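You operate a simulated robot arm through the tools that you are given. There is no shell and no other tool. Be economical: measure what you need, move in short steps, check, and stop when the job is done.

Carry out the task below with a simulated robot arm. There is one attempt and no reset: what you move stays moved.

TASK
Hang the red board on the barrier stands, drop both latches and light the small yellow-bodied lamp on a peg.

It is judged by the outcome, as a careful person would: the job done as asked, and still so three seconds after it is handed in. It fails if anything else is knocked over, pushed out of place, dropped, spilled or broken.

THE ROBOT
A 6-joint arm with a two-finger parallel gripper on a trunk, on a base that drives. Base frame: it is fixed to the floor where the robot stands at the start and does not move with it; the origin is under the middle of the robot, x ahead of it, y to its left, z up. Lengths are in cm, angles in degrees, forces in N, time in s.
Its first joint turns from -166.0 to 166.0 degrees. Places, roughly: brackets of the barrier stands [50, -10, 70]; left green latch [50, 20, 80]; peg of the right barrier stand [50, -40, 80]; push lens of the small red lamp [60, -80, 70]; push lens of the small yellow lamp [60, -60, 70]; right green latch [50, -30, 80]. Payload 3.91 kg.
Tool frame: the origin (TCP) lies between the finger pads and is the grasp point; the fingertips stand 3 cm ahead of it; z points along the fingers, y is the line along which they close. The gripper opens to 11 cm. The fingers are 2 cm wide and 1 cm thick; the gripper's body (4.8 by 11.2 cm) begins 5.5 cm behind the TCP.
Orientation is that of the tool frame in the base frame, as [roll, pitch, yaw] about the fixed x, y, z axes, in that order (R = Rz(yaw) Ry(pitch) Rx(roll)). With the fingers straight down and closing along the base's y, the tool's x points along the base's -x, its y along +y and its z along -z.

THE INTERFACE
- The arm moves only by the tool play_rows. Its argument "targets" is a list that holds one entry, the list of rows, each a list of 6 numbers: the shift along the base's x, y, z in m, then the turn, a rotation vector about the base's x, y, z in degrees. In form: [[[dx, dy, dz, rx, ry, rz], ...]]. A call has 1 to 12 rows; each row shifts and turns the commanded pose from where the row before left it. "claw" is the closure in counts, from 0 (fully open) to 255 (shut), set as the call begins (left out, the last holds). Each row takes 0.2 s and may step no farther than 5 cm and 8.6 degrees from the row before; otherwise, or with a gripper value out of range, the whole call is refused. A pose out of reach is approached as far as the arm can. The call stops where the force on the tool passes 90 N (or 10 N more than at its start, if that is more) or the arm is blocked; 0.2 s more then pass. The fingers move at their own pace (about 10.8 cm/s each) and stop on an object; they squeeze with about 37 N. The grip force told is the motor's: it shows also when the fingers shut on nothing. Time passes only in rows, and 0.2 s behind the last, so rows that do not move let the fingers close. It gives the time, the measured TCP pose, the force on the tool (base axes), the opening and the grip force at its end, in the units of the frame above (readings bear some noise), with the torque about the TCP (base axes, N m) and any sound that the robot's microphone picked up, and new pictures: "views" is both (left out), scene, wrist or none.
- Cameras (640 x 400 px; columns grow to the right, rows downward): "scene" is now at [65.42, -4.66, 116.53]; the picture's right is [0.00, -0.88, -0.48], its down [-0.79, -0.30, 0.54] and it looks along [-0.61, 0.38, -0.69] (base axes); focal length 214 px, centre (320, 200). "wrist" rides on the gripper at [7.2, 1.7, -10.3] in the tool frame; the picture's right is [-0.23, 0.97, 0.00], its down [-0.76, -0.18, -0.62] and it looks along [-0.61, -0.14, 0.78] (tool axes); focal length 222 px, centre (320, 200). There is no depth. A picture from a camera that has moved, and an enlarged one, comes with that camera's place and axes in the base frame and with its lens.
- steer(legs): drives the robot by 1 to 6 legs, each [ahead, left, turn to the left] in cm, cm and degrees, along the robot's own axes; the way and the turn of a leg run together, so that a leg with both is an arc; at most 150 cm and 180 degrees a leg. The arm and the cameras ride along, it lands a little off, and it stops where it bumps. It gives what a move gives, and a new picture of the scene camera.
- head_to(pan, tilt): turns the head with the scene camera to pan (to the left, within 80 degrees either way) and tilt (down, from -29 to 69), counted from straight ahead of the robot. It gives what a move gives, and a new picture of the scene camera.
- close_up(camera, box): a new picture of the part [left, top, right, bottom] of that camera's present view, enlarged. It takes no simulated time.
- job_done(): hands the job in; it is judged then, once.

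Work in short steps. Places have to be worked out from the pictures, the camera data and where the tool is seen: move nearer, look again, correct. Check each grasp and each placing, and mend what went wrong. You have 120 turns and 260 pictures in all, those below and enlarged ones among them. Open the gripper and draw the arm clear of the work before you hand the job in, unless the task says otherwise; then end with one line.

The tools are called after "Request:" as name(argument=value, ...) on one line, values as JSON. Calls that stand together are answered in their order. play_rows: Moves the arm, as the interface text tells. Its arguments: {"type":"object","properties":{"targets":{"type":"array","items":{"type":"array","items":{"type":"array","items":{"type":"number"}}}},"claw":{"type":"number"},"views":{"type":"string","enum":["both","scene","wrist","none"]}},"required":["targets"]} The other tools are called the same way: steer (legs) drives the base; head_to (pan, tilt) turns the head that bears the scene camera; close_up (camera, box) takes an enlarged picture of a part of a camera's view; job_done () hands the job in.

At the start:

```text
clock: 0.0
tool_pos: [60.44, -8.73, 111.24]
orientation: [-179.9, 0.0, 180.0]
contact_force: [-0.3, -0.3, -0.6]
torque: [-0.02, -0.01, -0.02]
grip_width: 10.99
grasp_force: 0.0
robot x, y, heading: [0.21, 0.17, 0.0]
head pan, tilt: [28.9, 37.9]
```

scene: 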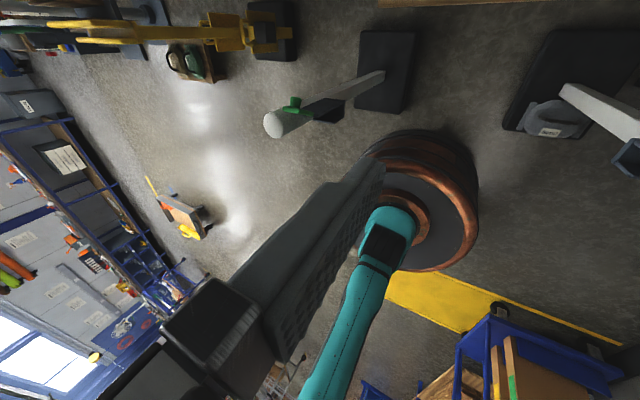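
wrist: 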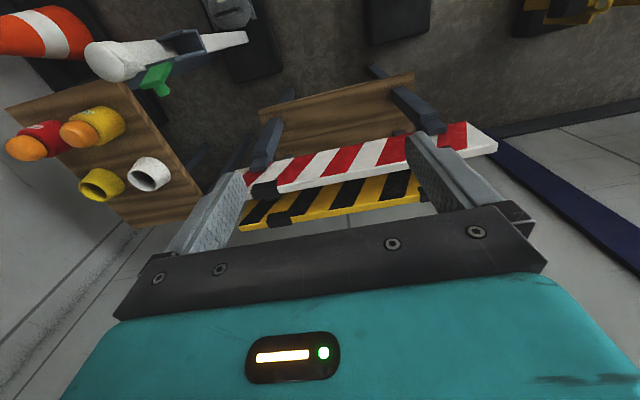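

I look at the work first: turn the head toward the barrier stands and lamps.

Request:
head_to(pan=-20, tilt=40)

Request:
close_up(camera="wrist", box=[0, 0, 640, 260])

```text
clock: 1.2
tool_pos: [60.34, -8.69, 111.23]
orientation: [180.0, -0.1, -180.0]
contact_force: [0.5, -0.5, -1.5]
torque: [0.02, 0.02, -0.01]
grip_width: 10.99
grasp_force: 0.2
robot x, y, heading: [0.28, -0.4, -0.1]
head pan, tilt: [-20.0, 40.0]
camera scene: at [65.1, -11.73, 116.11], right [0.0, -0.94, 0.34], down [-0.77, 0.22, 0.6], along [-0.64, -0.26, -0.72], focal length 214 px, centre (320, 200)
```

scene: 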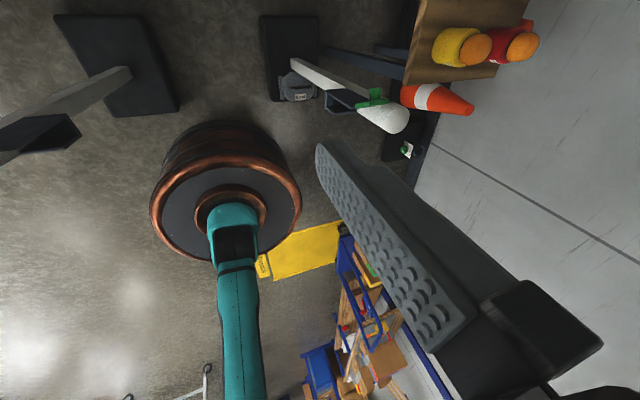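

```text
1.00 times, centred on (320, 130) of wrist (not enlarged: the box is as wide or as high as the picture)
camera zoom: at [53.15, -7.09, 121.62], right [0.23, 0.97, 0.0], down [0.76, -0.18, 0.62], along [0.61, -0.14, -0.78], focal length 222 px, centre (320, 270)
```

zoom: 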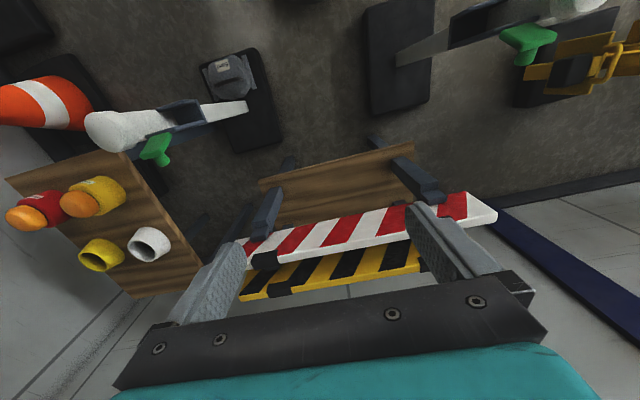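

The head camera hangs in front of the robot, looking back and down. I tilt it fully down to see the stands from above.

Request:
head_to(pan=0, tilt=69)

Request:
close_up(camera="wrist", box=[0, 60, 240, 230])

Request:
close_up(camera="wrist", box=[220, 50, 520, 240])

```text
clock: 2.1
tool_pos: [60.48, -8.71, 111.21]
orientation: [-180.0, 0.0, 180.0]
contact_force: [0.5, 0.2, 0.0]
torque: [-0.02, -0.01, 0.0]
grip_width: 11.01
grasp_force: 0.1
robot x, y, heading: [0.34, -0.12, -0.1]
head pan, tilt: [0.0, 68.8]
camera scene: at [61.49, -8.83, 118.5], right [0.0, -1.0, 0.0], down [-0.36, 0.0, 0.93], along [-0.93, 0.0, -0.36], focal length 214 px, centre (320, 200)
```

scene: 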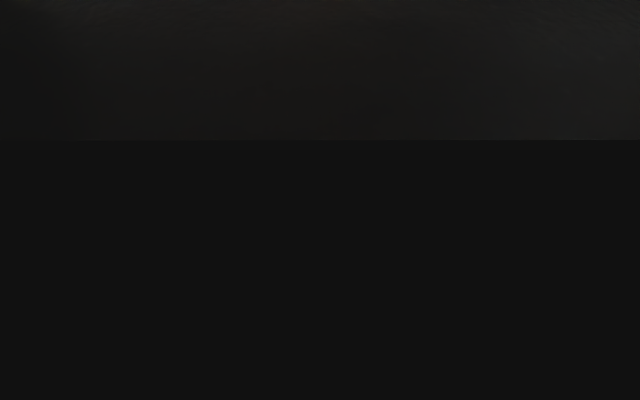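

```text
2.35 times, centred on (120, 145) of wrist
camera zoom: at [53.16, -7.09, 121.62], right [0.23, 0.97, 0.0], down [0.76, -0.18, 0.62], along [0.61, -0.14, -0.78], focal length 523 px, centre (791, 329)
```

zoom: 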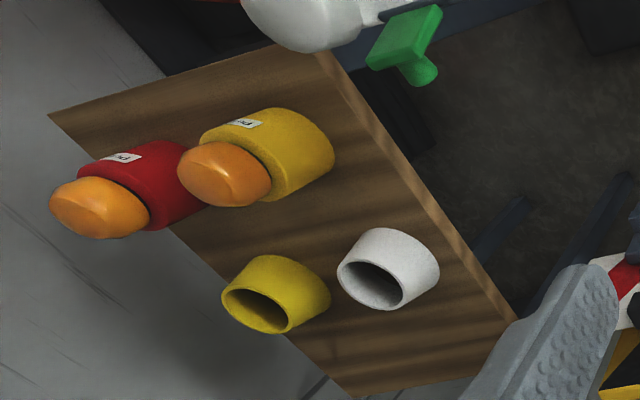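

```text
2.11 times, centred on (370, 145) of wrist
camera zoom: at [53.16, -7.09, 121.62], right [0.23, 0.97, 0.0], down [0.76, -0.18, 0.62], along [0.61, -0.14, -0.78], focal length 468 px, centre (215, 316)
```

zoom: 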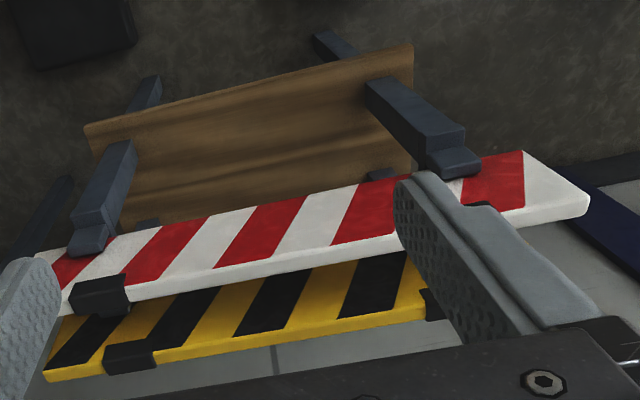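

Tilt is apparently counted from straight down, so negative tilt looks ahead. I take tilted-forward views.

Request:
head_to(pan=0, tilt=-5)

Request:
head_to(pan=0, tilt=-28)

```text
clock: 3.6
tool_pos: [60.37, -8.62, 111.2]
orientation: [179.9, 0.1, 180.0]
contact_force: [0.6, -0.4, 1.3]
torque: [0.0, -0.02, 0.01]
grip_width: 10.98
grasp_force: 0.1
robot x, y, heading: [-0.23, 0.24, 0.1]
head pan, tilt: [0.0, -5.0]
camera scene: at [72.24, -8.83, 115.35], right [0.0, -1.0, 0.0], down [-1.0, 0.0, -0.09], along [0.09, 0.0, -1.0], focal length 214 px, centre (320, 200)
```

scene: 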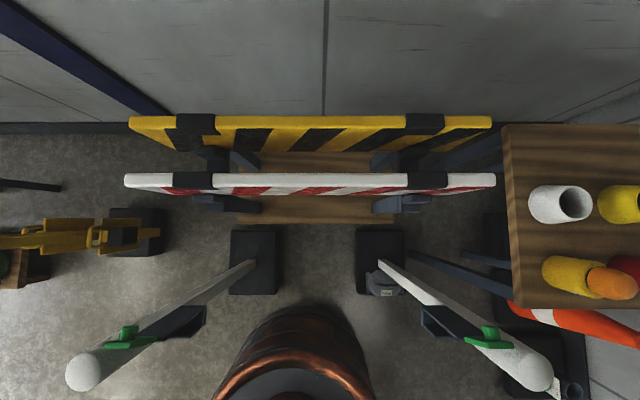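

```text
clock: 4.4
tool_pos: [60.45, -8.76, 111.27]
orientation: [-180.0, 0.0, 179.8]
contact_force: [-0.7, -0.1, 0.5]
torque: [-0.01, -0.02, 0.02]
grip_width: 11.0
grasp_force: 0.0
robot x, y, heading: [-0.11, 0.09, 0.1]
head pan, tilt: [0.0, -28.0]
camera scene: at [75.4, -8.83, 117.32], right [0.0, -1.0, 0.0], down [-0.88, 0.0, -0.47], along [0.47, 0.0, -0.88], focal length 214 px, centre (320, 200)
```

scene: 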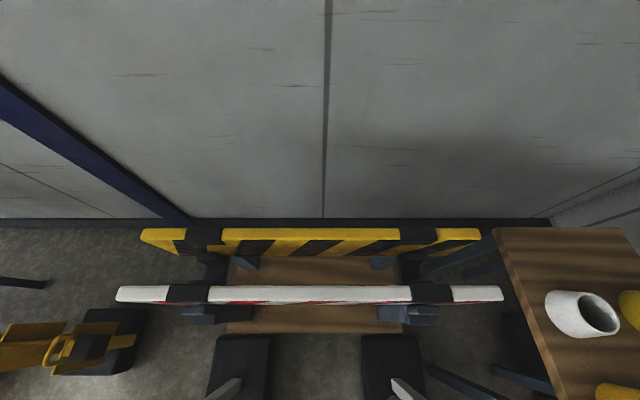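

The red board's top edge sits at about x=78.5, z=82, y from -36 to 22; posts at (50, 25) and (50, -40). I move the hand to the right, high up, to look at the lamps and right stand.

Request:
play_rows(targets=[[[0, -0.05, 0, 0, 0, 0], [0, -0.05, 0, 0, 0, 0], [0, -0.05, 0, 0, 0, 0], [0, -0.05, 0, 0, 0, 0], [0, -0.05, 0, 0, 0, 0], [0, -0.05, 0, 0, 0, 0], [0, -0.05, -0.02, 0, 0, 0], [-0.03, 0, -0.02, 0, 0, 0], [-0.05, 0, 0, 0, 0, 0], [-0.05, 0, 0, 0, 0, 0], [-0.03, 0, 0, 0, 0, 0]]])

Request:
head_to(pan=-15, tilt=-5)

```text
refused: row 7 steps farther than a row can; nothing moved
```

```text
clock: 5.3
tool_pos: [60.33, -8.66, 111.34]
orientation: [179.9, 0.1, -180.0]
contact_force: [0.1, -0.4, 0.1]
torque: [0.02, -0.01, 0.01]
grip_width: 11.02
grasp_force: 0.0
robot x, y, heading: [0.16, -0.25, -0.2]
head pan, tilt: [-15.0, -5.0]
camera scene: at [72.25, -11.09, 115.65], right [0.0, -0.97, 0.26], down [-1.0, -0.02, -0.09], along [0.09, -0.26, -0.96], focal length 214 px, centre (320, 200)
```

scene: 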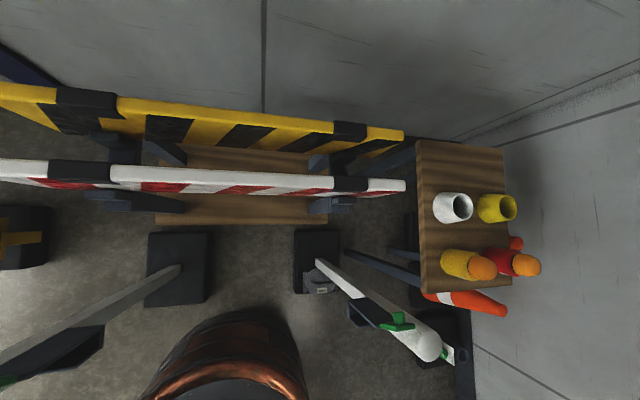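

Row limit is combined; retry with smaller steps.

Request:
play_rows(targets=[[[0, -0.05, 0, 0, 0, 0], [0, -0.05, 0, 0, 0, 0], [0, -0.05, 0, 0, 0, 0], [0, -0.05, 0, 0, 0, 0], [0, -0.05, 0, 0, 0, 0], [0, -0.05, 0, 0, 0, 0], [-0.03, -0.03, -0.02, 0, 0, 0], [-0.04, 0, -0.02, 0, 0, 0], [-0.05, 0, 0, 0, 0, 0], [-0.05, 0, 0, 0, 0, 0]]])

Request:
head_to(pan=-45, tilt=0)

```text
clock: 7.5
tool_pos: [43.29, -41.98, 106.92]
orientation: [179.9, -0.2, 180.0]
contact_force: [0.6, -0.7, -1.8]
torque: [0.09, 0.07, -0.01]
grip_width: 11.02
grasp_force: 0.1
robot x, y, heading: [0.41, -0.07, 0.0]
head pan, tilt: [-15.0, -5.0]
camera scene: at [55.13, -44.22, 111.33], right [0.0, -0.97, 0.26], down [-1.0, -0.02, -0.08], along [0.09, -0.26, -0.96], focal length 214 px, centre (320, 200)
camera wrist: at [36.04, -40.23, 117.32], right [0.23, 0.97, 0.0], down [0.76, -0.18, 0.62], along [0.61, -0.14, -0.78], focal length 222 px, centre (320, 200)
```

scene: 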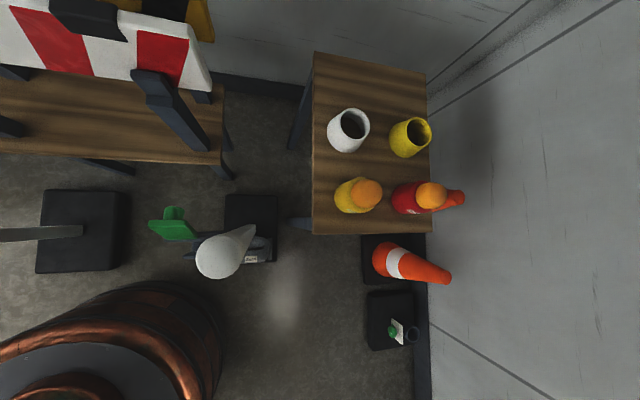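
wrist: 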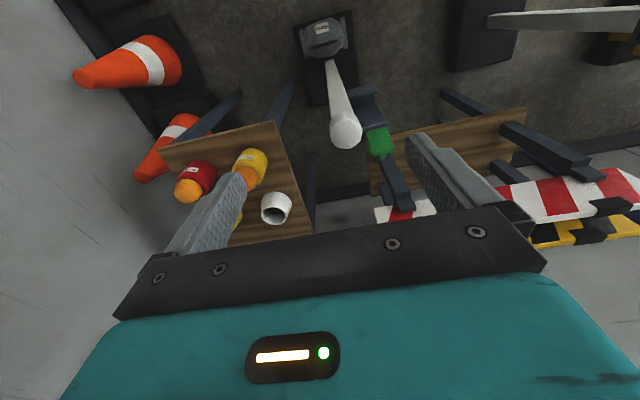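

```text
clock: 8.4
tool_pos: [43.34, -41.77, 107.06]
orientation: [-179.9, 0.0, 180.0]
contact_force: [0.4, 0.1, 0.3]
torque: [-0.03, 0.0, -0.01]
grip_width: 11.0
grasp_force: 0.0
robot x, y, heading: [0.03, -0.24, 0.1]
head pan, tilt: [-45.0, 0.0]
camera scene: at [54.36, -48.29, 113.5], right [0.0, -0.71, 0.71], down [-1.0, 0.0, 0.0], along [0.0, -0.71, -0.71], focal length 214 px, centre (320, 200)
```

scene: 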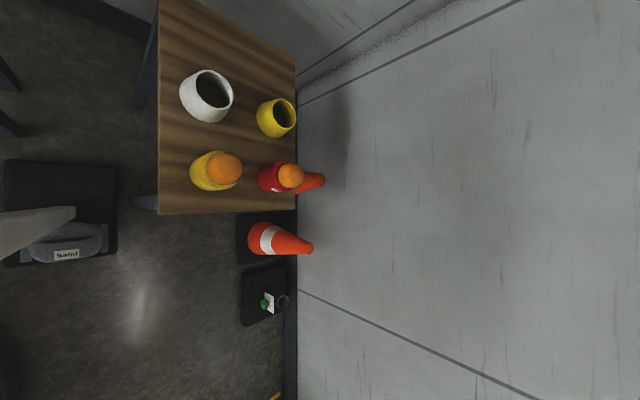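

The scene camera actually rides on the hand. I take enlarged looks at the lamps and the right stand.

Request:
close_up(camera="scene", box=[150, 40, 330, 220])

Request:
close_up(camera="wrist", box=[270, 0, 470, 220])

Request:
head_to(pan=10, tilt=15)

```text
2.22 times, centred on (240, 130) of scene
camera zoom: at [54.36, -48.29, 113.5], right [0.0, -0.71, 0.71], down [-1.0, 0.0, 0.0], along [0.0, -0.71, -0.71], focal length 477 px, centre (498, 356)
```

zoom: 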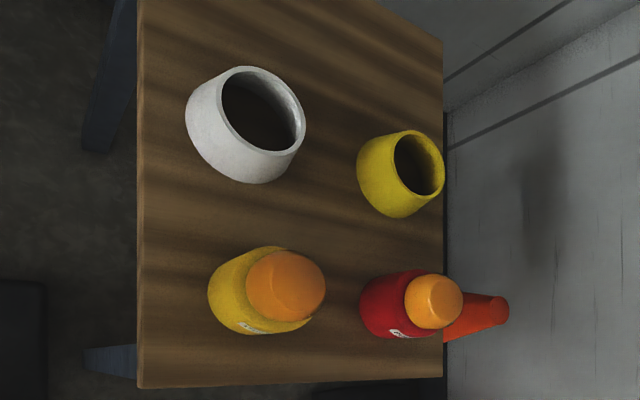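

```text
1.82 times, centred on (370, 110) of wrist
camera zoom: at [36.04, -40.19, 117.39], right [0.23, 0.97, 0.0], down [0.76, -0.18, 0.62], along [0.61, -0.14, -0.78], focal length 404 px, centre (229, 364)
```

zoom: 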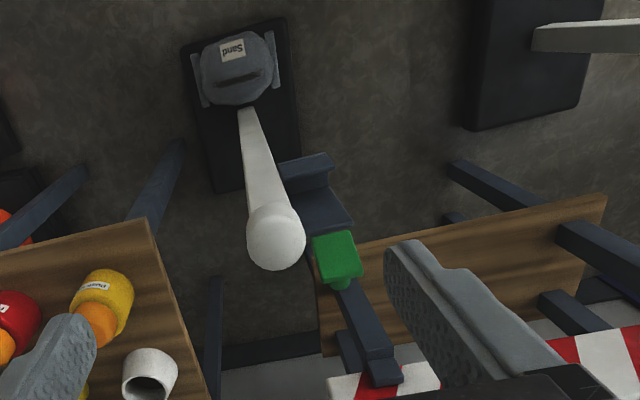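

```text
clock: 9.7
tool_pos: [43.36, -41.85, 107.04]
orientation: [-179.9, 0.0, 180.0]
contact_force: [0.0, -0.2, -0.4]
torque: [-0.03, 0.04, 0.01]
grip_width: 10.99
grasp_force: 0.0
robot x, y, heading: [0.17, 0.18, -0.3]
head pan, tilt: [10.0, 15.0]
camera scene: at [51.95, -40.32, 110.67], right [0.0, -0.98, -0.17], down [-0.97, -0.04, 0.25], along [-0.26, 0.17, -0.95], focal length 214 px, centre (320, 200)
```

scene: 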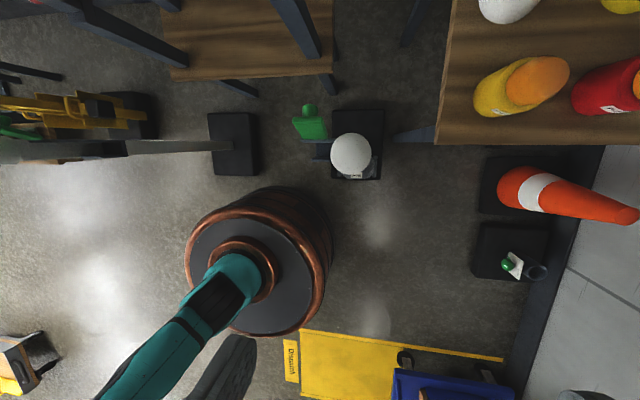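

The post's white domed top looks like the peg. I go between the stands and look at latches and brackets from the side.

Request:
play_rows(targets=[[[0, 0.05, 0, 0, 0, 0], [0, 0.05, 0, 0, 0, 0], [0, 0.05, 0, 0, 0, 0], [0, 0.05, 0, 0, 0, 0], [0, 0.05, 0, 0, 0, 0], [0, 0.05, 0, 0, 0, 0], [0, 0.05, 0, 0, 0, 0], [0, 0, -0.05, 0, 0, 0], [0, 0, -0.05, 0, 0, 0], [0, 0, -0.05, 0, 0, 0]]], views="none")

Request:
head_to(pan=-65, tilt=5)

Request:
head_to(pan=65, tilt=5)

```text
clock: 11.9
tool_pos: [43.55, -6.42, 92.24]
orientation: [180.0, -0.1, 180.0]
contact_force: [-0.1, 0.2, 0.0]
torque: [0.0, -0.06, -0.02]
grip_width: 11.02
grasp_force: 0.1
robot x, y, heading: [0.21, -0.05, 0.1]
head pan, tilt: [10.0, 15.0]
```

```text
clock: 13.4
tool_pos: [43.41, -6.6, 92.26]
orientation: [180.0, 0.1, 179.9]
contact_force: [-0.3, 0.1, 0.2]
torque: [0.0, 0.03, 0.01]
grip_width: 10.99
grasp_force: 0.1
robot x, y, heading: [-0.36, 0.2, -0.3]
head pan, tilt: [-65.0, 5.0]
camera scene: at [53.74, -14.91, 101.23], right [0.0, -0.42, 0.91], down [-1.0, 0.08, 0.04], along [-0.09, -0.9, -0.42], focal length 214 px, centre (320, 200)
```

scene: 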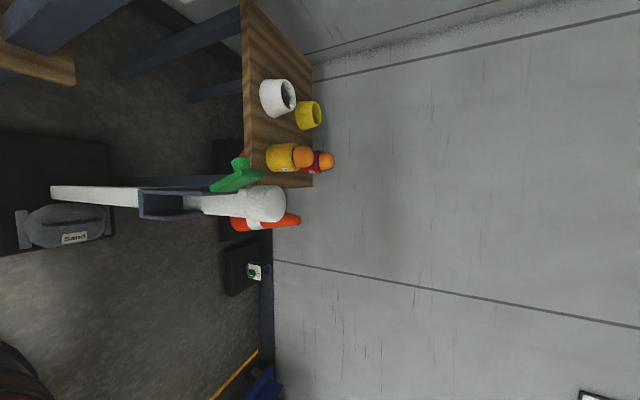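

```text
clock: 15.5
tool_pos: [43.41, -6.44, 92.29]
orientation: [180.0, 0.0, -180.0]
contact_force: [0.4, -0.6, 0.2]
torque: [-0.06, 0.03, 0.03]
grip_width: 11.01
grasp_force: 0.0
robot x, y, heading: [0.22, -0.07, -0.1]
head pan, tilt: [65.0, 5.0]
camera scene: at [53.74, 1.73, 101.24], right [0.0, -0.42, -0.91], down [-1.0, -0.08, 0.04], along [-0.09, 0.9, -0.42], focal length 214 px, centre (320, 200)
```

scene: 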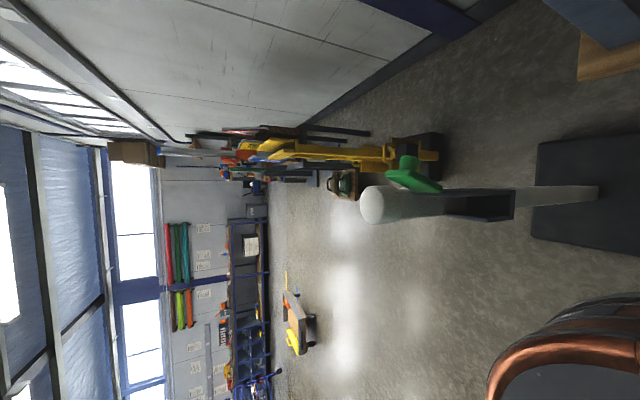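

Request:
close_up(camera="scene", box=[350, 140, 530, 240])

Request:
head_to(pan=-65, tilt=5)

Request:
close_up(camera="scene", box=[120, 60, 340, 240])

```text
3.56 times, centred on (440, 190) of scene
camera zoom: at [53.74, 1.73, 101.24], right [0.0, -0.42, -0.91], down [-1.0, -0.08, 0.04], along [-0.09, 0.9, -0.42], focal length 763 px, centre (-107, 236)
```

zoom: 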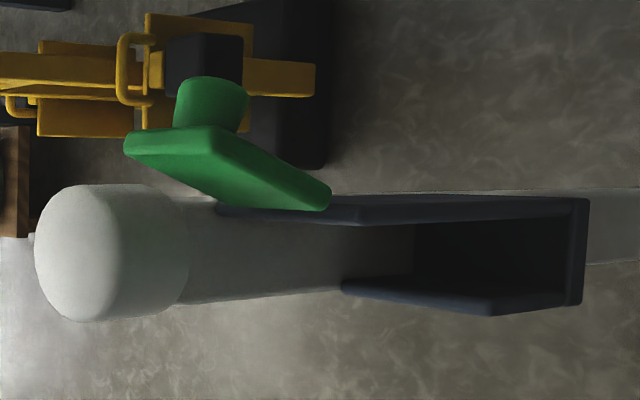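

```text
clock: 17.6
tool_pos: [43.51, -6.56, 92.29]
orientation: [-180.0, -0.1, 180.0]
contact_force: [-0.6, 0.1, 0.2]
torque: [0.01, -0.01, 0.01]
grip_width: 10.99
grasp_force: 0.1
robot x, y, heading: [0.09, -0.08, -0.1]
head pan, tilt: [-65.0, 5.0]
camera scene: at [53.74, -14.91, 101.23], right [0.0, -0.42, 0.91], down [-1.0, 0.08, 0.04], along [-0.09, -0.9, -0.42], focal length 214 px, centre (320, 200)
```

scene: 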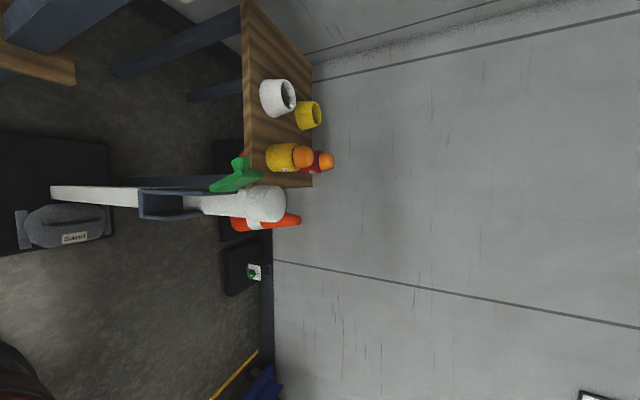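

```text
2.22 times, centred on (230, 150) of scene
camera zoom: at [53.74, -14.91, 101.23], right [0.0, -0.42, 0.91], down [-1.0, 0.08, 0.04], along [-0.09, -0.9, -0.42], focal length 477 px, centre (520, 311)
```

zoom: 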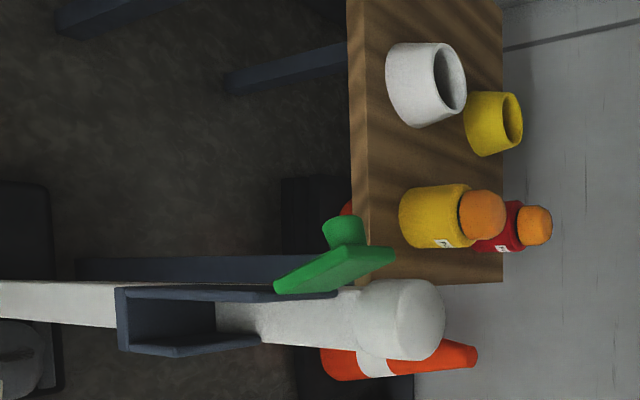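

Brackets are U-trays with a taller front wall carrying a green latch leaning forward. Now I look closely at the rack and red board.

Request:
play_rows(targets=[[[0.04, 0, 0, 0, 0, 0], [0.04, 0, 0, 0, 0, 0], [0.04, 0, 0, 0, 0, 0]]], views="wrist")

Request:
head_to(pan=45, tilt=-25)

Request:
head_to(pan=-45, tilt=-25)

```text
clock: 18.4
tool_pos: [55.33, -6.8, 92.43]
orientation: [180.0, 0.1, 180.0]
contact_force: [-0.2, 0.4, 0.9]
torque: [-0.03, -0.03, 0.01]
grip_width: 10.96
grasp_force: 0.1
robot x, y, heading: [-0.26, 0.02, -0.1]
head pan, tilt: [-65.0, 5.0]
camera wrist: at [48.15, -5.06, 102.73], right [0.23, 0.97, 0.0], down [0.76, -0.18, 0.62], along [0.61, -0.14, -0.78], focal length 222 px, centre (320, 200)
```

wrist: 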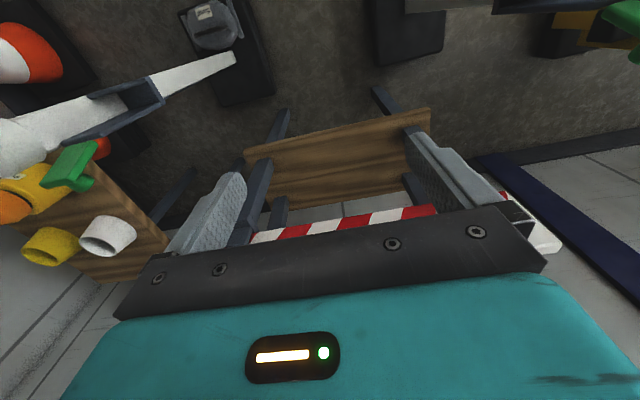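

```text
clock: 20.3
tool_pos: [55.46, -6.66, 92.33]
orientation: [179.9, 0.0, 180.0]
contact_force: [-0.6, 0.5, 0.5]
torque: [0.02, -0.01, 0.01]
grip_width: 11.02
grasp_force: 0.2
robot x, y, heading: [0.1, -0.17, 0.0]
head pan, tilt: [45.0, -25.0]
camera scene: at [70.04, -1.78, 100.13], right [0.0, -0.71, -0.71], down [-0.91, 0.3, -0.3], along [0.42, 0.64, -0.64], focal length 214 px, centre (320, 200)
```

scene: 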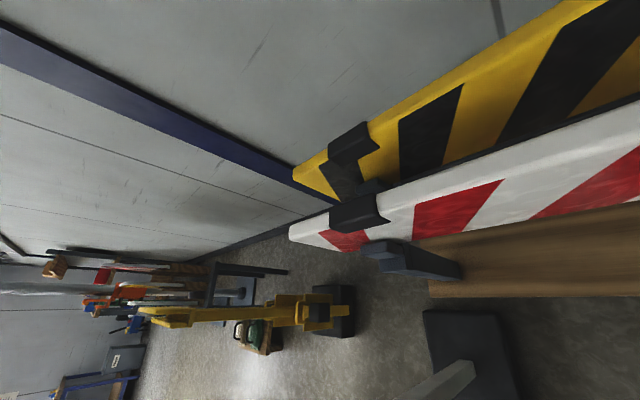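

```text
clock: 21.9
tool_pos: [55.48, -6.7, 92.31]
orientation: [-180.0, 0.1, -179.9]
contact_force: [0.4, -0.3, 1.3]
torque: [0.04, -0.01, -0.03]
grip_width: 10.99
grasp_force: 0.0
robot x, y, heading: [-0.23, 0.0, 0.2]
head pan, tilt: [-45.0, -25.0]
camera scene: at [70.04, -11.81, 100.12], right [0.0, -0.71, 0.71], down [-0.91, -0.3, -0.3], along [0.42, -0.64, -0.64], focal length 214 px, centre (320, 200)
```

scene: 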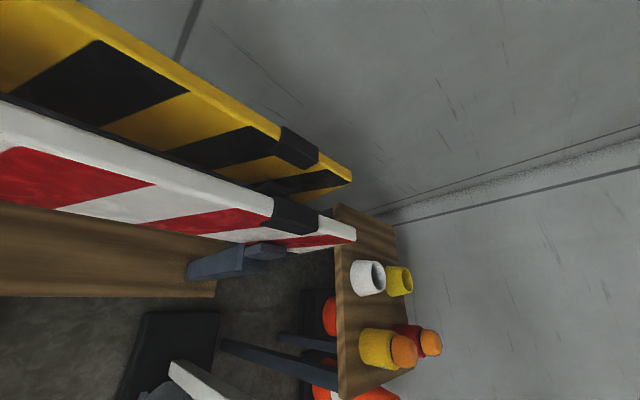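

Request:
close_up(camera="scene", box=[160, 100, 380, 290])

Request:
head_to(pan=45, tilt=-10)

Request:
close_up(camera="scene", box=[270, 60, 480, 250])

```text
2.11 times, centred on (270, 195) of scene
camera zoom: at [70.04, -11.81, 100.12], right [0.0, -0.71, 0.71], down [-0.91, -0.3, -0.3], along [0.42, -0.64, -0.64], focal length 452 px, centre (425, 210)
```

zoom: 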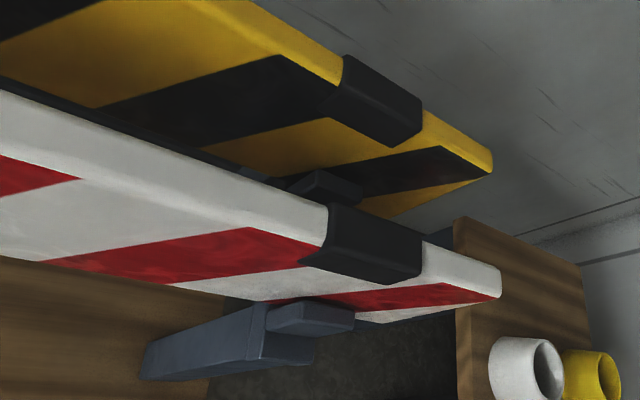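

```text
clock: 23.6
tool_pos: [55.47, -6.62, 92.25]
orientation: [-179.9, 0.0, -179.9]
contact_force: [-0.1, -0.1, 0.2]
torque: [0.0, 0.0, 0.03]
grip_width: 11.0
grasp_force: 0.1
robot x, y, heading: [-0.04, 0.1, 0.1]
head pan, tilt: [45.0, -10.0]
camera scene: at [68.0, -0.84, 99.19], right [0.0, -0.71, -0.71], down [-0.98, 0.12, -0.12], along [0.17, 0.7, -0.7], focal length 214 px, centre (320, 200)
```

scene: 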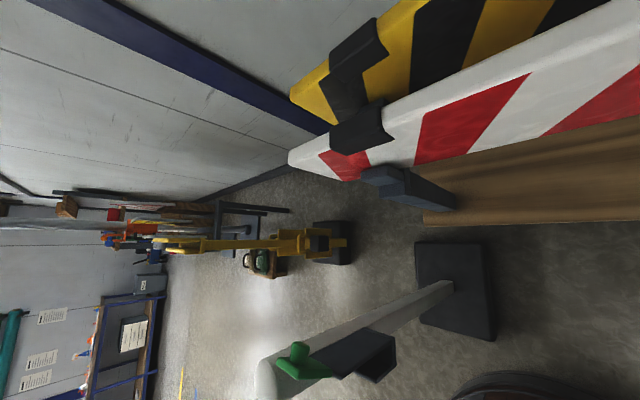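

```text
2.11 times, centred on (375, 155) of scene
camera zoom: at [68.0, -0.84, 99.19], right [0.0, -0.71, -0.71], down [-0.98, 0.12, -0.12], along [0.17, 0.7, -0.7], focal length 452 px, centre (204, 295)
```

zoom: 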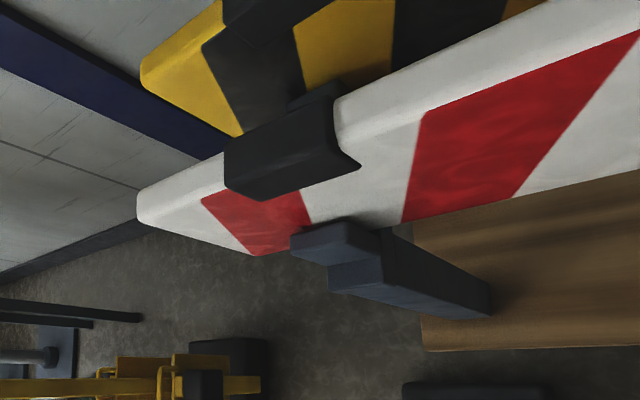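

The straps are saddles over the board's top edge; the board (about 12 tall) rests in J-hooks. I rise and turn the tool -90° about z so the fingers close along x, going above the board.

Request:
play_rows(targets=[[[0, 0, 0.05, 0, 0, -8.2], [0, 0, 0.05, 0, 0, -8.2], [0.02, 0, 0.02, 0, 0, -8.2], [0.02, 0, 0, 0, 0, -8.2], [0.02, 0, 0, 0, 0, -8.2], [0.02, 0, 0, 0, 0, -8.2], [0.03, 0, 0, 0, 0, -8.2], [0.03, 0, 0, 0, 0, -8.2], [0.03, 0, 0, 0, 0, -8.2], [0.03, 0, 0, 0, 0, -8.2], [0.03, 0, 0, 0, 0, -8]]], views="none", claw=110)

Request:
head_to(pan=0, tilt=25)

Request:
head_to(pan=0, tilt=-20)

```text
clock: 26.0
tool_pos: [78.48, -6.97, 104.44]
orientation: [179.9, 0.0, 89.8]
contact_force: [-0.9, -0.6, 1.2]
torque: [-0.03, -0.07, 0.01]
grip_width: 6.27
grasp_force: 0.1
robot x, y, heading: [-0.28, -0.17, -0.2]
head pan, tilt: [45.0, -10.0]
```

```text
clock: 27.1
tool_pos: [78.65, -7.02, 104.39]
orientation: [180.0, -0.1, 90.0]
contact_force: [-0.3, -0.9, 1.2]
torque: [0.0, -0.02, 0.01]
grip_width: 6.26
grasp_force: 0.1
robot x, y, heading: [-0.12, -0.11, -0.2]
head pan, tilt: [0.0, 25.0]
camera scene: at [78.54, -14.06, 107.96], right [-1.0, 0.0, 0.0], down [0.0, 0.91, 0.42], along [0.0, 0.42, -0.91], focal length 214 px, centre (320, 200)
```

scene: 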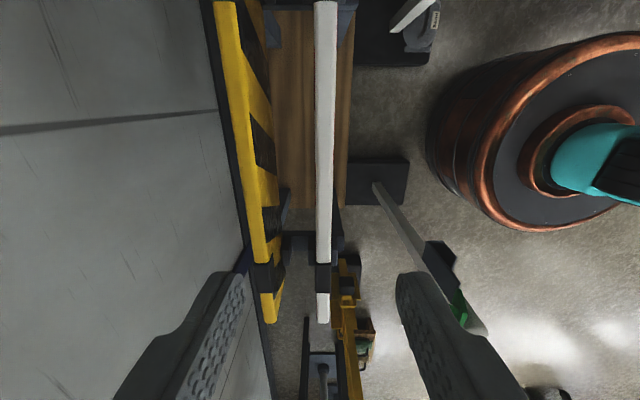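

```text
clock: 28.2
tool_pos: [78.53, -6.95, 104.29]
orientation: [179.9, 0.0, 89.9]
contact_force: [0.6, -0.5, -0.6]
torque: [0.0, 0.05, 0.0]
grip_width: 6.26
grasp_force: 0.1
robot x, y, heading: [-0.11, 0.09, 0.2]
head pan, tilt: [0.0, -20.0]
camera scene: at [78.54, -21.01, 109.57], right [-1.0, 0.0, 0.0], down [0.0, 0.94, -0.34], along [0.0, -0.34, -0.94], focal length 214 px, centre (320, 200)
```

scene: 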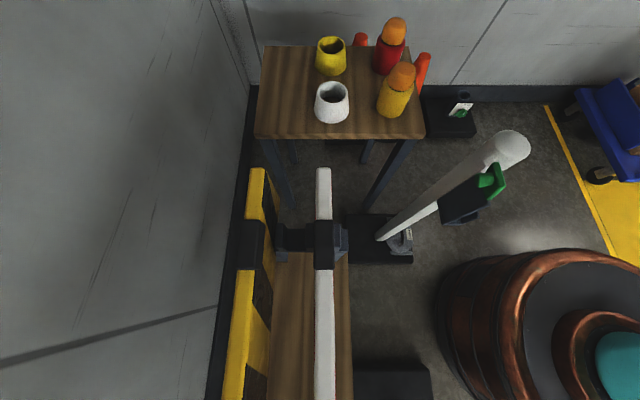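

Board top centre at x≈77.9, y≈-7, z≈82-83. I lower to z=90 and look again to pin down height and centre.

Request:
play_rows(targets=[[[-0.006, 0, -0.05, 0, 0, 0], [0, 0, -0.05, 0, 0, 0], [0, 0, -0.04, 0, 0, 0]]], views="wrist")

Request:
head_to(pan=60, tilt=0)

Request:
head_to(pan=0, tilt=45)

```text
refused: row 1 steps farther than a row can; nothing moved
```

```text
clock: 29.5
tool_pos: [78.45, -7.06, 104.2]
orientation: [-180.0, 0.0, 90.0]
contact_force: [-0.9, 0.6, -0.4]
torque: [0.03, 0.01, -0.01]
grip_width: 6.26
grasp_force: 0.1
robot x, y, heading: [-0.07, 0.44, -0.2]
head pan, tilt: [60.0, 0.0]
camera scene: at [86.32, -18.08, 112.68], right [-0.5, 0.0, -0.87], down [0.0, 1.0, 0.0], along [0.87, 0.0, -0.5], focal length 214 px, centre (320, 200)
```

scene: 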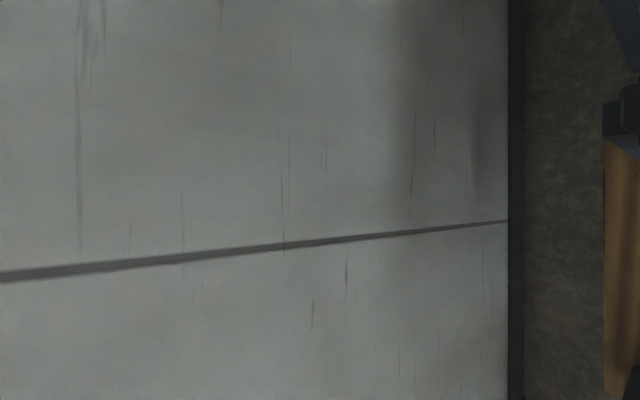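

```text
clock: 30.8
tool_pos: [78.45, -7.0, 104.34]
orientation: [180.0, 0.0, 90.0]
contact_force: [0.0, -0.3, -0.2]
torque: [0.02, 0.01, -0.01]
grip_width: 6.26
grasp_force: 0.0
robot x, y, heading: [0.12, -0.12, 0.0]
head pan, tilt: [0.0, 45.0]
camera scene: at [78.54, -11.0, 109.04], right [-1.0, 0.0, 0.0], down [0.0, 0.71, 0.71], along [0.0, 0.71, -0.71], focal length 214 px, centre (320, 200)
```

scene: 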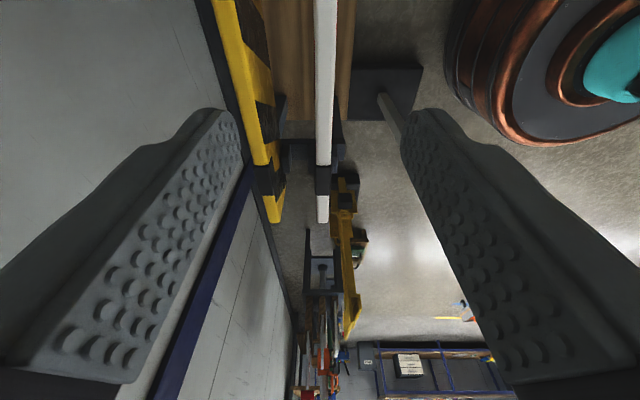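

I lower to z≈90 and repeat the two views.

Request:
play_rows(targets=[[[-0.006, 0, -0.04, 0, 0, 0], [0, 0, -0.05, 0, 0, 0], [0, 0, -0.05, 0, 0, 0]]], views="both")

Request:
head_to(pan=0, tilt=-20)

```text
clock: 31.6
tool_pos: [77.77, -6.89, 90.19]
orientation: [179.9, 0.0, 90.0]
contact_force: [0.4, 0.3, 0.9]
torque: [-0.01, -0.03, -0.01]
grip_width: 6.26
grasp_force: 0.1
robot x, y, heading: [0.15, -0.45, 0.2]
head pan, tilt: [0.0, 45.0]
camera scene: at [77.84, -10.89, 94.96], right [-1.0, 0.0, 0.0], down [0.0, 0.71, 0.71], along [0.0, 0.71, -0.71], focal length 214 px, centre (320, 200)
camera wrist: at [79.45, 0.31, 100.61], right [0.97, -0.23, 0.0], down [-0.18, -0.76, 0.62], along [-0.14, -0.61, -0.78], focal length 222 px, centre (320, 200)
```

scene: 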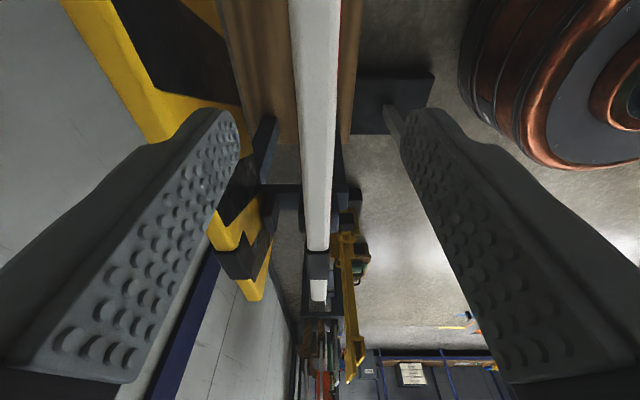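
wrist: 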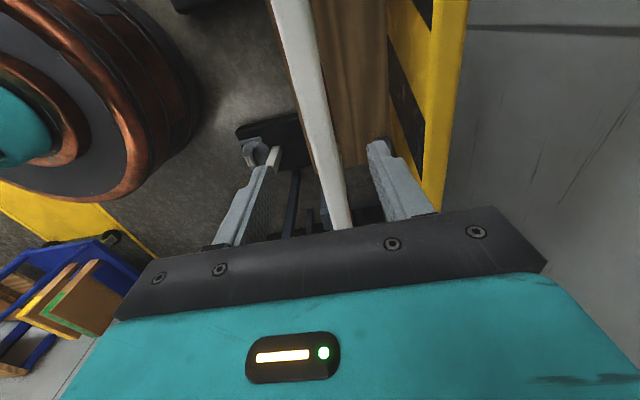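

```text
clock: 33.0
tool_pos: [77.81, -6.84, 90.29]
orientation: [-179.9, 0.0, 89.9]
contact_force: [-0.6, 0.3, 0.1]
torque: [-0.01, -0.01, 0.03]
grip_width: 6.26
grasp_force: 0.1
robot x, y, heading: [0.15, -0.11, -0.1]
head pan, tilt: [0.0, -20.0]
camera scene: at [77.87, -20.91, 95.48], right [-1.0, 0.0, 0.0], down [0.0, 0.94, -0.34], along [0.0, -0.34, -0.94], focal length 214 px, centre (320, 200)
```

scene: 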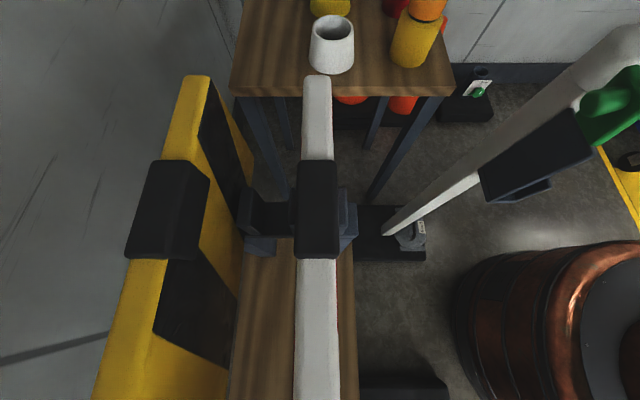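

The fits agree: board top z≈83.9, x≈78.05, centre y≈-7.5, length ≈55. I descend to grasp 1.7 cm below the top edge.

Request:
play_rows(targets=[[[0.0025, -0.006, -0.03, 0, 0, 0], [0, 0, -0.03, 0, 0, 0], [0, 0, -0.021, 0, 0, 0], [0, 0, 0, 0, 0, 0]]], views="both")

```text
clock: 34.0
tool_pos: [78.11, -7.36, 82.0]
orientation: [179.9, 0.1, 90.1]
contact_force: [0.3, 0.1, 0.5]
torque: [-0.02, -0.02, 0.02]
grip_width: 6.25
grasp_force: 0.0
robot x, y, heading: [-0.13, -0.06, -0.2]
head pan, tilt: [0.0, -20.0]
camera scene: at [78.2, -21.4, 87.28], right [-1.0, 0.0, 0.0], down [0.0, 0.94, -0.34], along [0.0, -0.34, -0.94], focal length 214 px, centre (320, 200)
camera wrist: at [79.82, -0.17, 92.4], right [0.97, -0.23, 0.0], down [-0.18, -0.76, 0.62], along [-0.14, -0.61, -0.78], focal length 222 px, centre (320, 200)
```

scene: 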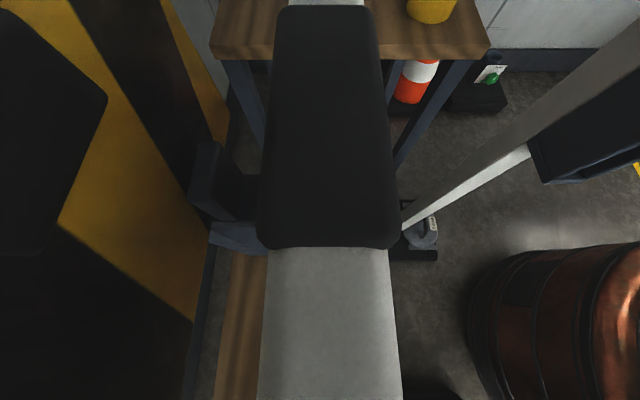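
wrist: 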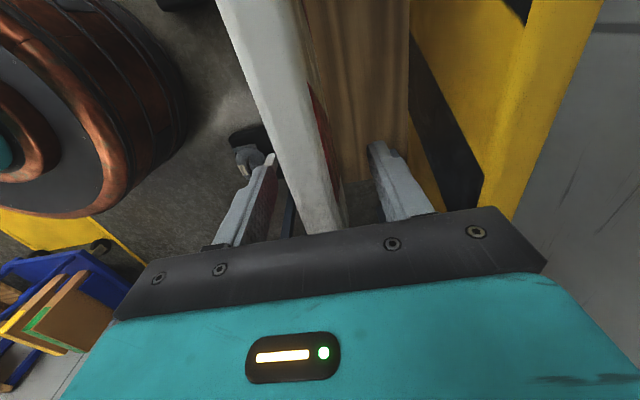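

Board is centred between the fingers; close.

Request:
play_rows(targets=[[[0, 0, 0, 0, 0, 0], [0, 0, 0, 0, 0, 0], [0, 0, 0, 0, 0, 0], [0, 0, 0, 0, 0, 0]]], claw=255, views="none")

Request:
play_rows(targets=[[[0, 0, 0.01, 0, 0, 0], [0, 0, 0.02, 0, 0, 0], [0, 0, 0.03, 0, 0, 0], [0, 0, 0.04, 0, 0, 0]]], views="both")

```text
clock: 35.0
tool_pos: [78.03, -7.38, 82.15]
orientation: [-180.0, 0.1, 90.0]
contact_force: [0.2, 0.2, 0.2]
torque: [-0.07, 0.07, 0.0]
grip_width: 2.19
grasp_force: 37.6
robot x, y, heading: [-0.1, -0.01, 0.1]
head pan, tilt: [0.0, -20.0]
```

```text
clock: 36.0
tool_pos: [78.16, -7.39, 92.01]
orientation: [179.9, -0.1, 90.1]
contact_force: [0.2, -0.2, -7.9]
torque: [0.03, 0.01, 0.0]
grip_width: 2.19
grasp_force: 37.8
robot x, y, heading: [0.29, -0.15, -0.1]
head pan, tilt: [0.0, -20.0]
camera scene: at [78.23, -21.41, 97.24], right [-1.0, 0.0, 0.0], down [0.0, 0.94, -0.34], along [0.0, -0.34, -0.94], focal length 214 px, centre (320, 200)
camera wrist: at [79.86, -0.18, 102.35], right [0.97, -0.23, 0.0], down [-0.18, -0.76, 0.62], along [-0.14, -0.61, -0.78], focal length 222 px, centre (320, 200)
```

scene: 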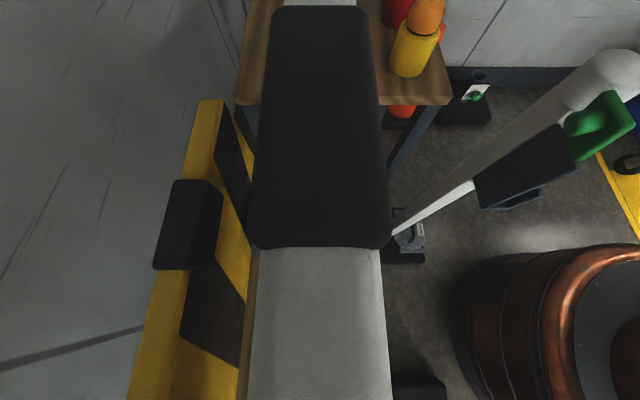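
wrist: 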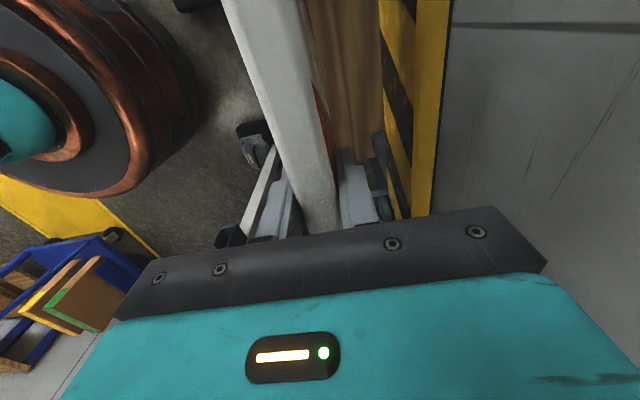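

Board held (~0.8 kg). I raise it well above the latches, move back over toward the stands, and inspect the brackets from above.

Request:
play_rows(targets=[[[0, 0, 0.05, 0, 0, 0], [0, 0, 0.05, 0, 0, 0], [0, 0, 0.04, 0, 0, 0], [-0.03, 0, 0, 0, 0, 0], [-0.04, 0, 0, 0, 0, 0], [-0.04, 0, 0, 0, 0, 0], [-0.04, 0, 0, 0, 0, 0]]], views="none")

Request:
head_to(pan=0, tilt=-15)

Request:
head_to(pan=-45, tilt=-10)

```text
clock: 37.6
tool_pos: [63.13, -7.65, 105.84]
orientation: [-179.9, 0.0, 90.0]
contact_force: [1.3, -1.1, -9.2]
torque: [-0.01, 0.03, -0.01]
grip_width: 2.21
grasp_force: 36.4
robot x, y, heading: [-0.08, -0.18, 0.2]
head pan, tilt: [0.0, -20.0]
```

```text
clock: 38.2
tool_pos: [63.11, -7.46, 106.06]
orientation: [179.9, -0.1, 90.0]
contact_force: [0.0, 0.1, -6.9]
torque: [-0.01, -0.01, 0.0]
grip_width: 2.19
grasp_force: 36.9
robot x, y, heading: [0.38, 0.14, 0.0]
head pan, tilt: [0.0, -15.0]
camera scene: at [63.3, -20.92, 110.83], right [-1.0, 0.0, 0.0], down [0.0, 0.97, -0.26], along [0.0, -0.26, -0.97], focal length 214 px, centre (320, 200)
```

scene: 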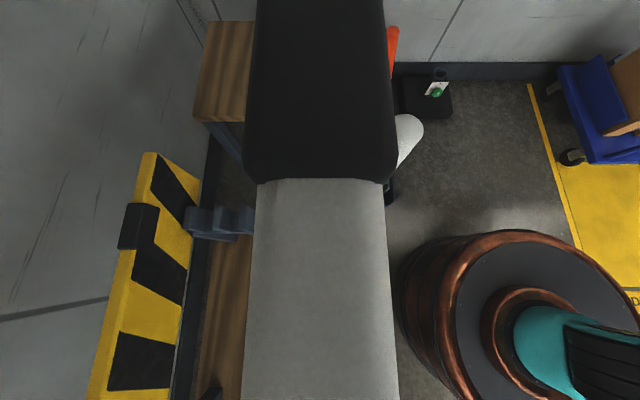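

```text
clock: 39.3
tool_pos: [63.24, -7.63, 106.1]
orientation: [-179.9, 0.0, 90.0]
contact_force: [0.5, -0.4, -6.4]
torque: [0.01, -0.03, 0.0]
grip_width: 2.19
grasp_force: 36.6
robot x, y, heading: [0.06, -0.09, -0.2]
head pan, tilt: [-45.0, -10.0]
camera scene: at [57.35, -20.2, 112.92], right [-0.71, 0.0, 0.71], down [-0.12, 0.98, -0.12], along [-0.7, -0.17, -0.7], focal length 214 px, centre (320, 200)
```

scene: 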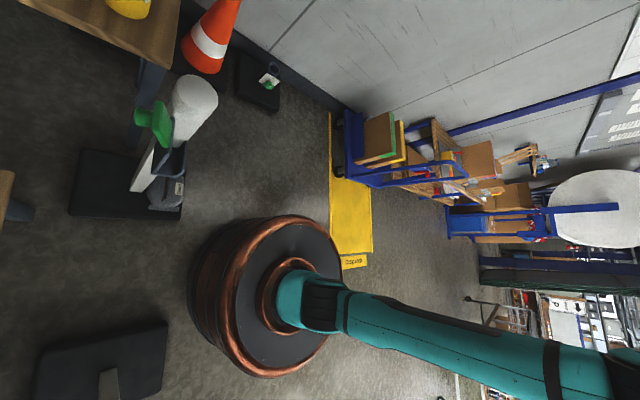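

Request:
head_to(pan=-30, tilt=-29)

Request:
head_to(pan=-35, tilt=45)

```text
clock: 40.2
tool_pos: [63.28, -7.61, 105.97]
orientation: [-180.0, 0.0, 90.0]
contact_force: [-0.2, -0.9, -7.2]
torque: [0.01, 0.0, -0.02]
grip_width: 2.19
grasp_force: 36.8
robot x, y, heading: [-0.05, -0.01, -0.2]
head pan, tilt: [-30.0, -28.6]
camera scene: at [59.95, -22.67, 113.08], right [-0.87, 0.0, 0.5], down [-0.24, 0.88, -0.41], along [-0.44, -0.48, -0.76], focal length 214 px, centre (320, 200)
```

scene: 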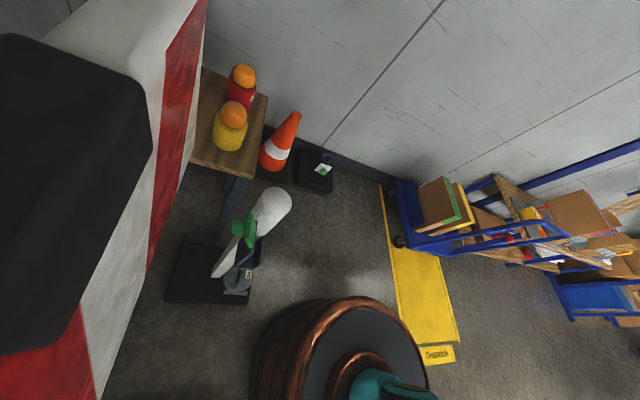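

```text
clock: 41.6
tool_pos: [63.28, -7.5, 106.06]
orientation: [-180.0, 0.0, 90.0]
contact_force: [0.0, 0.5, -6.9]
torque: [0.03, 0.01, -0.01]
grip_width: 2.19
grasp_force: 37.0
robot x, y, heading: [0.1, 0.08, -0.1]
head pan, tilt: [-35.0, 45.0]
camera scene: at [58.64, -11.58, 112.21], right [-0.82, 0.0, 0.57], down [0.41, 0.71, 0.58], along [-0.41, 0.71, -0.58], focal length 214 px, centre (320, 200)
```

scene: 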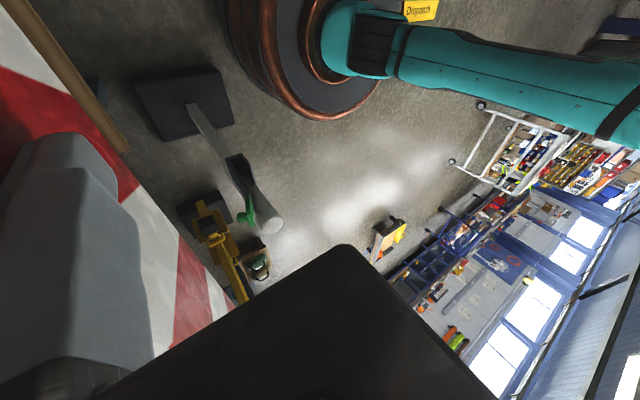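

Request:
close_up(camera="scene", box=[180, 130, 300, 240])

Request:
head_to(pan=-30, tilt=-15)

Request:
close_up(camera="scene", box=[180, 80, 320, 260])

```text
3.64 times, centred on (240, 185) of scene
camera zoom: at [58.64, -11.58, 112.21], right [-0.82, 0.0, 0.57], down [0.41, 0.71, 0.58], along [-0.41, 0.71, -0.58], focal length 780 px, centre (611, 254)
```

zoom: 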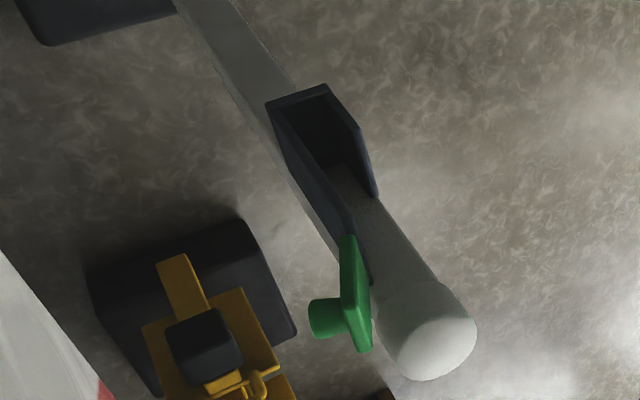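

```text
clock: 42.9
tool_pos: [63.23, -7.58, 106.02]
orientation: [180.0, 0.0, 90.0]
contact_force: [0.7, -1.0, -7.4]
torque: [0.02, -0.01, 0.04]
grip_width: 2.2
grasp_force: 37.3
robot x, y, heading: [-0.38, -0.15, 0.1]
head pan, tilt: [-30.0, -15.0]
camera scene: at [59.28, -20.91, 111.91], right [-0.87, 0.0, 0.5], down [-0.13, 0.97, -0.22], along [-0.48, -0.26, -0.84], focal length 214 px, centre (320, 200)
```

scene: 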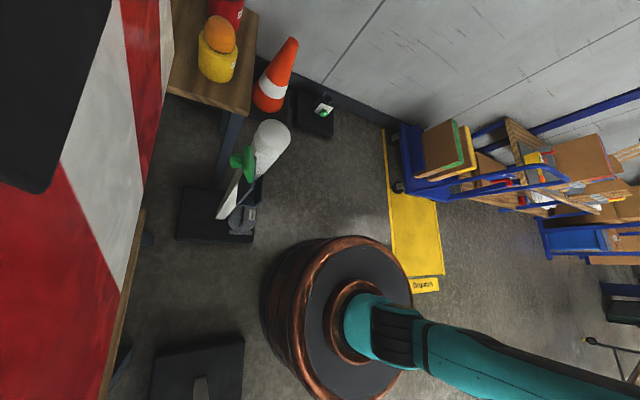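

```text
2.22 times, centred on (250, 170) of scene
camera zoom: at [59.28, -20.91, 111.91], right [-0.87, 0.0, 0.5], down [-0.13, 0.97, -0.22], along [-0.48, -0.26, -0.84], focal length 477 px, centre (476, 267)
```

zoom: 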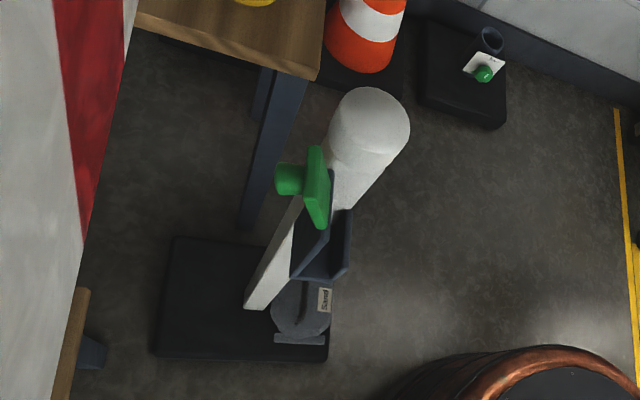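

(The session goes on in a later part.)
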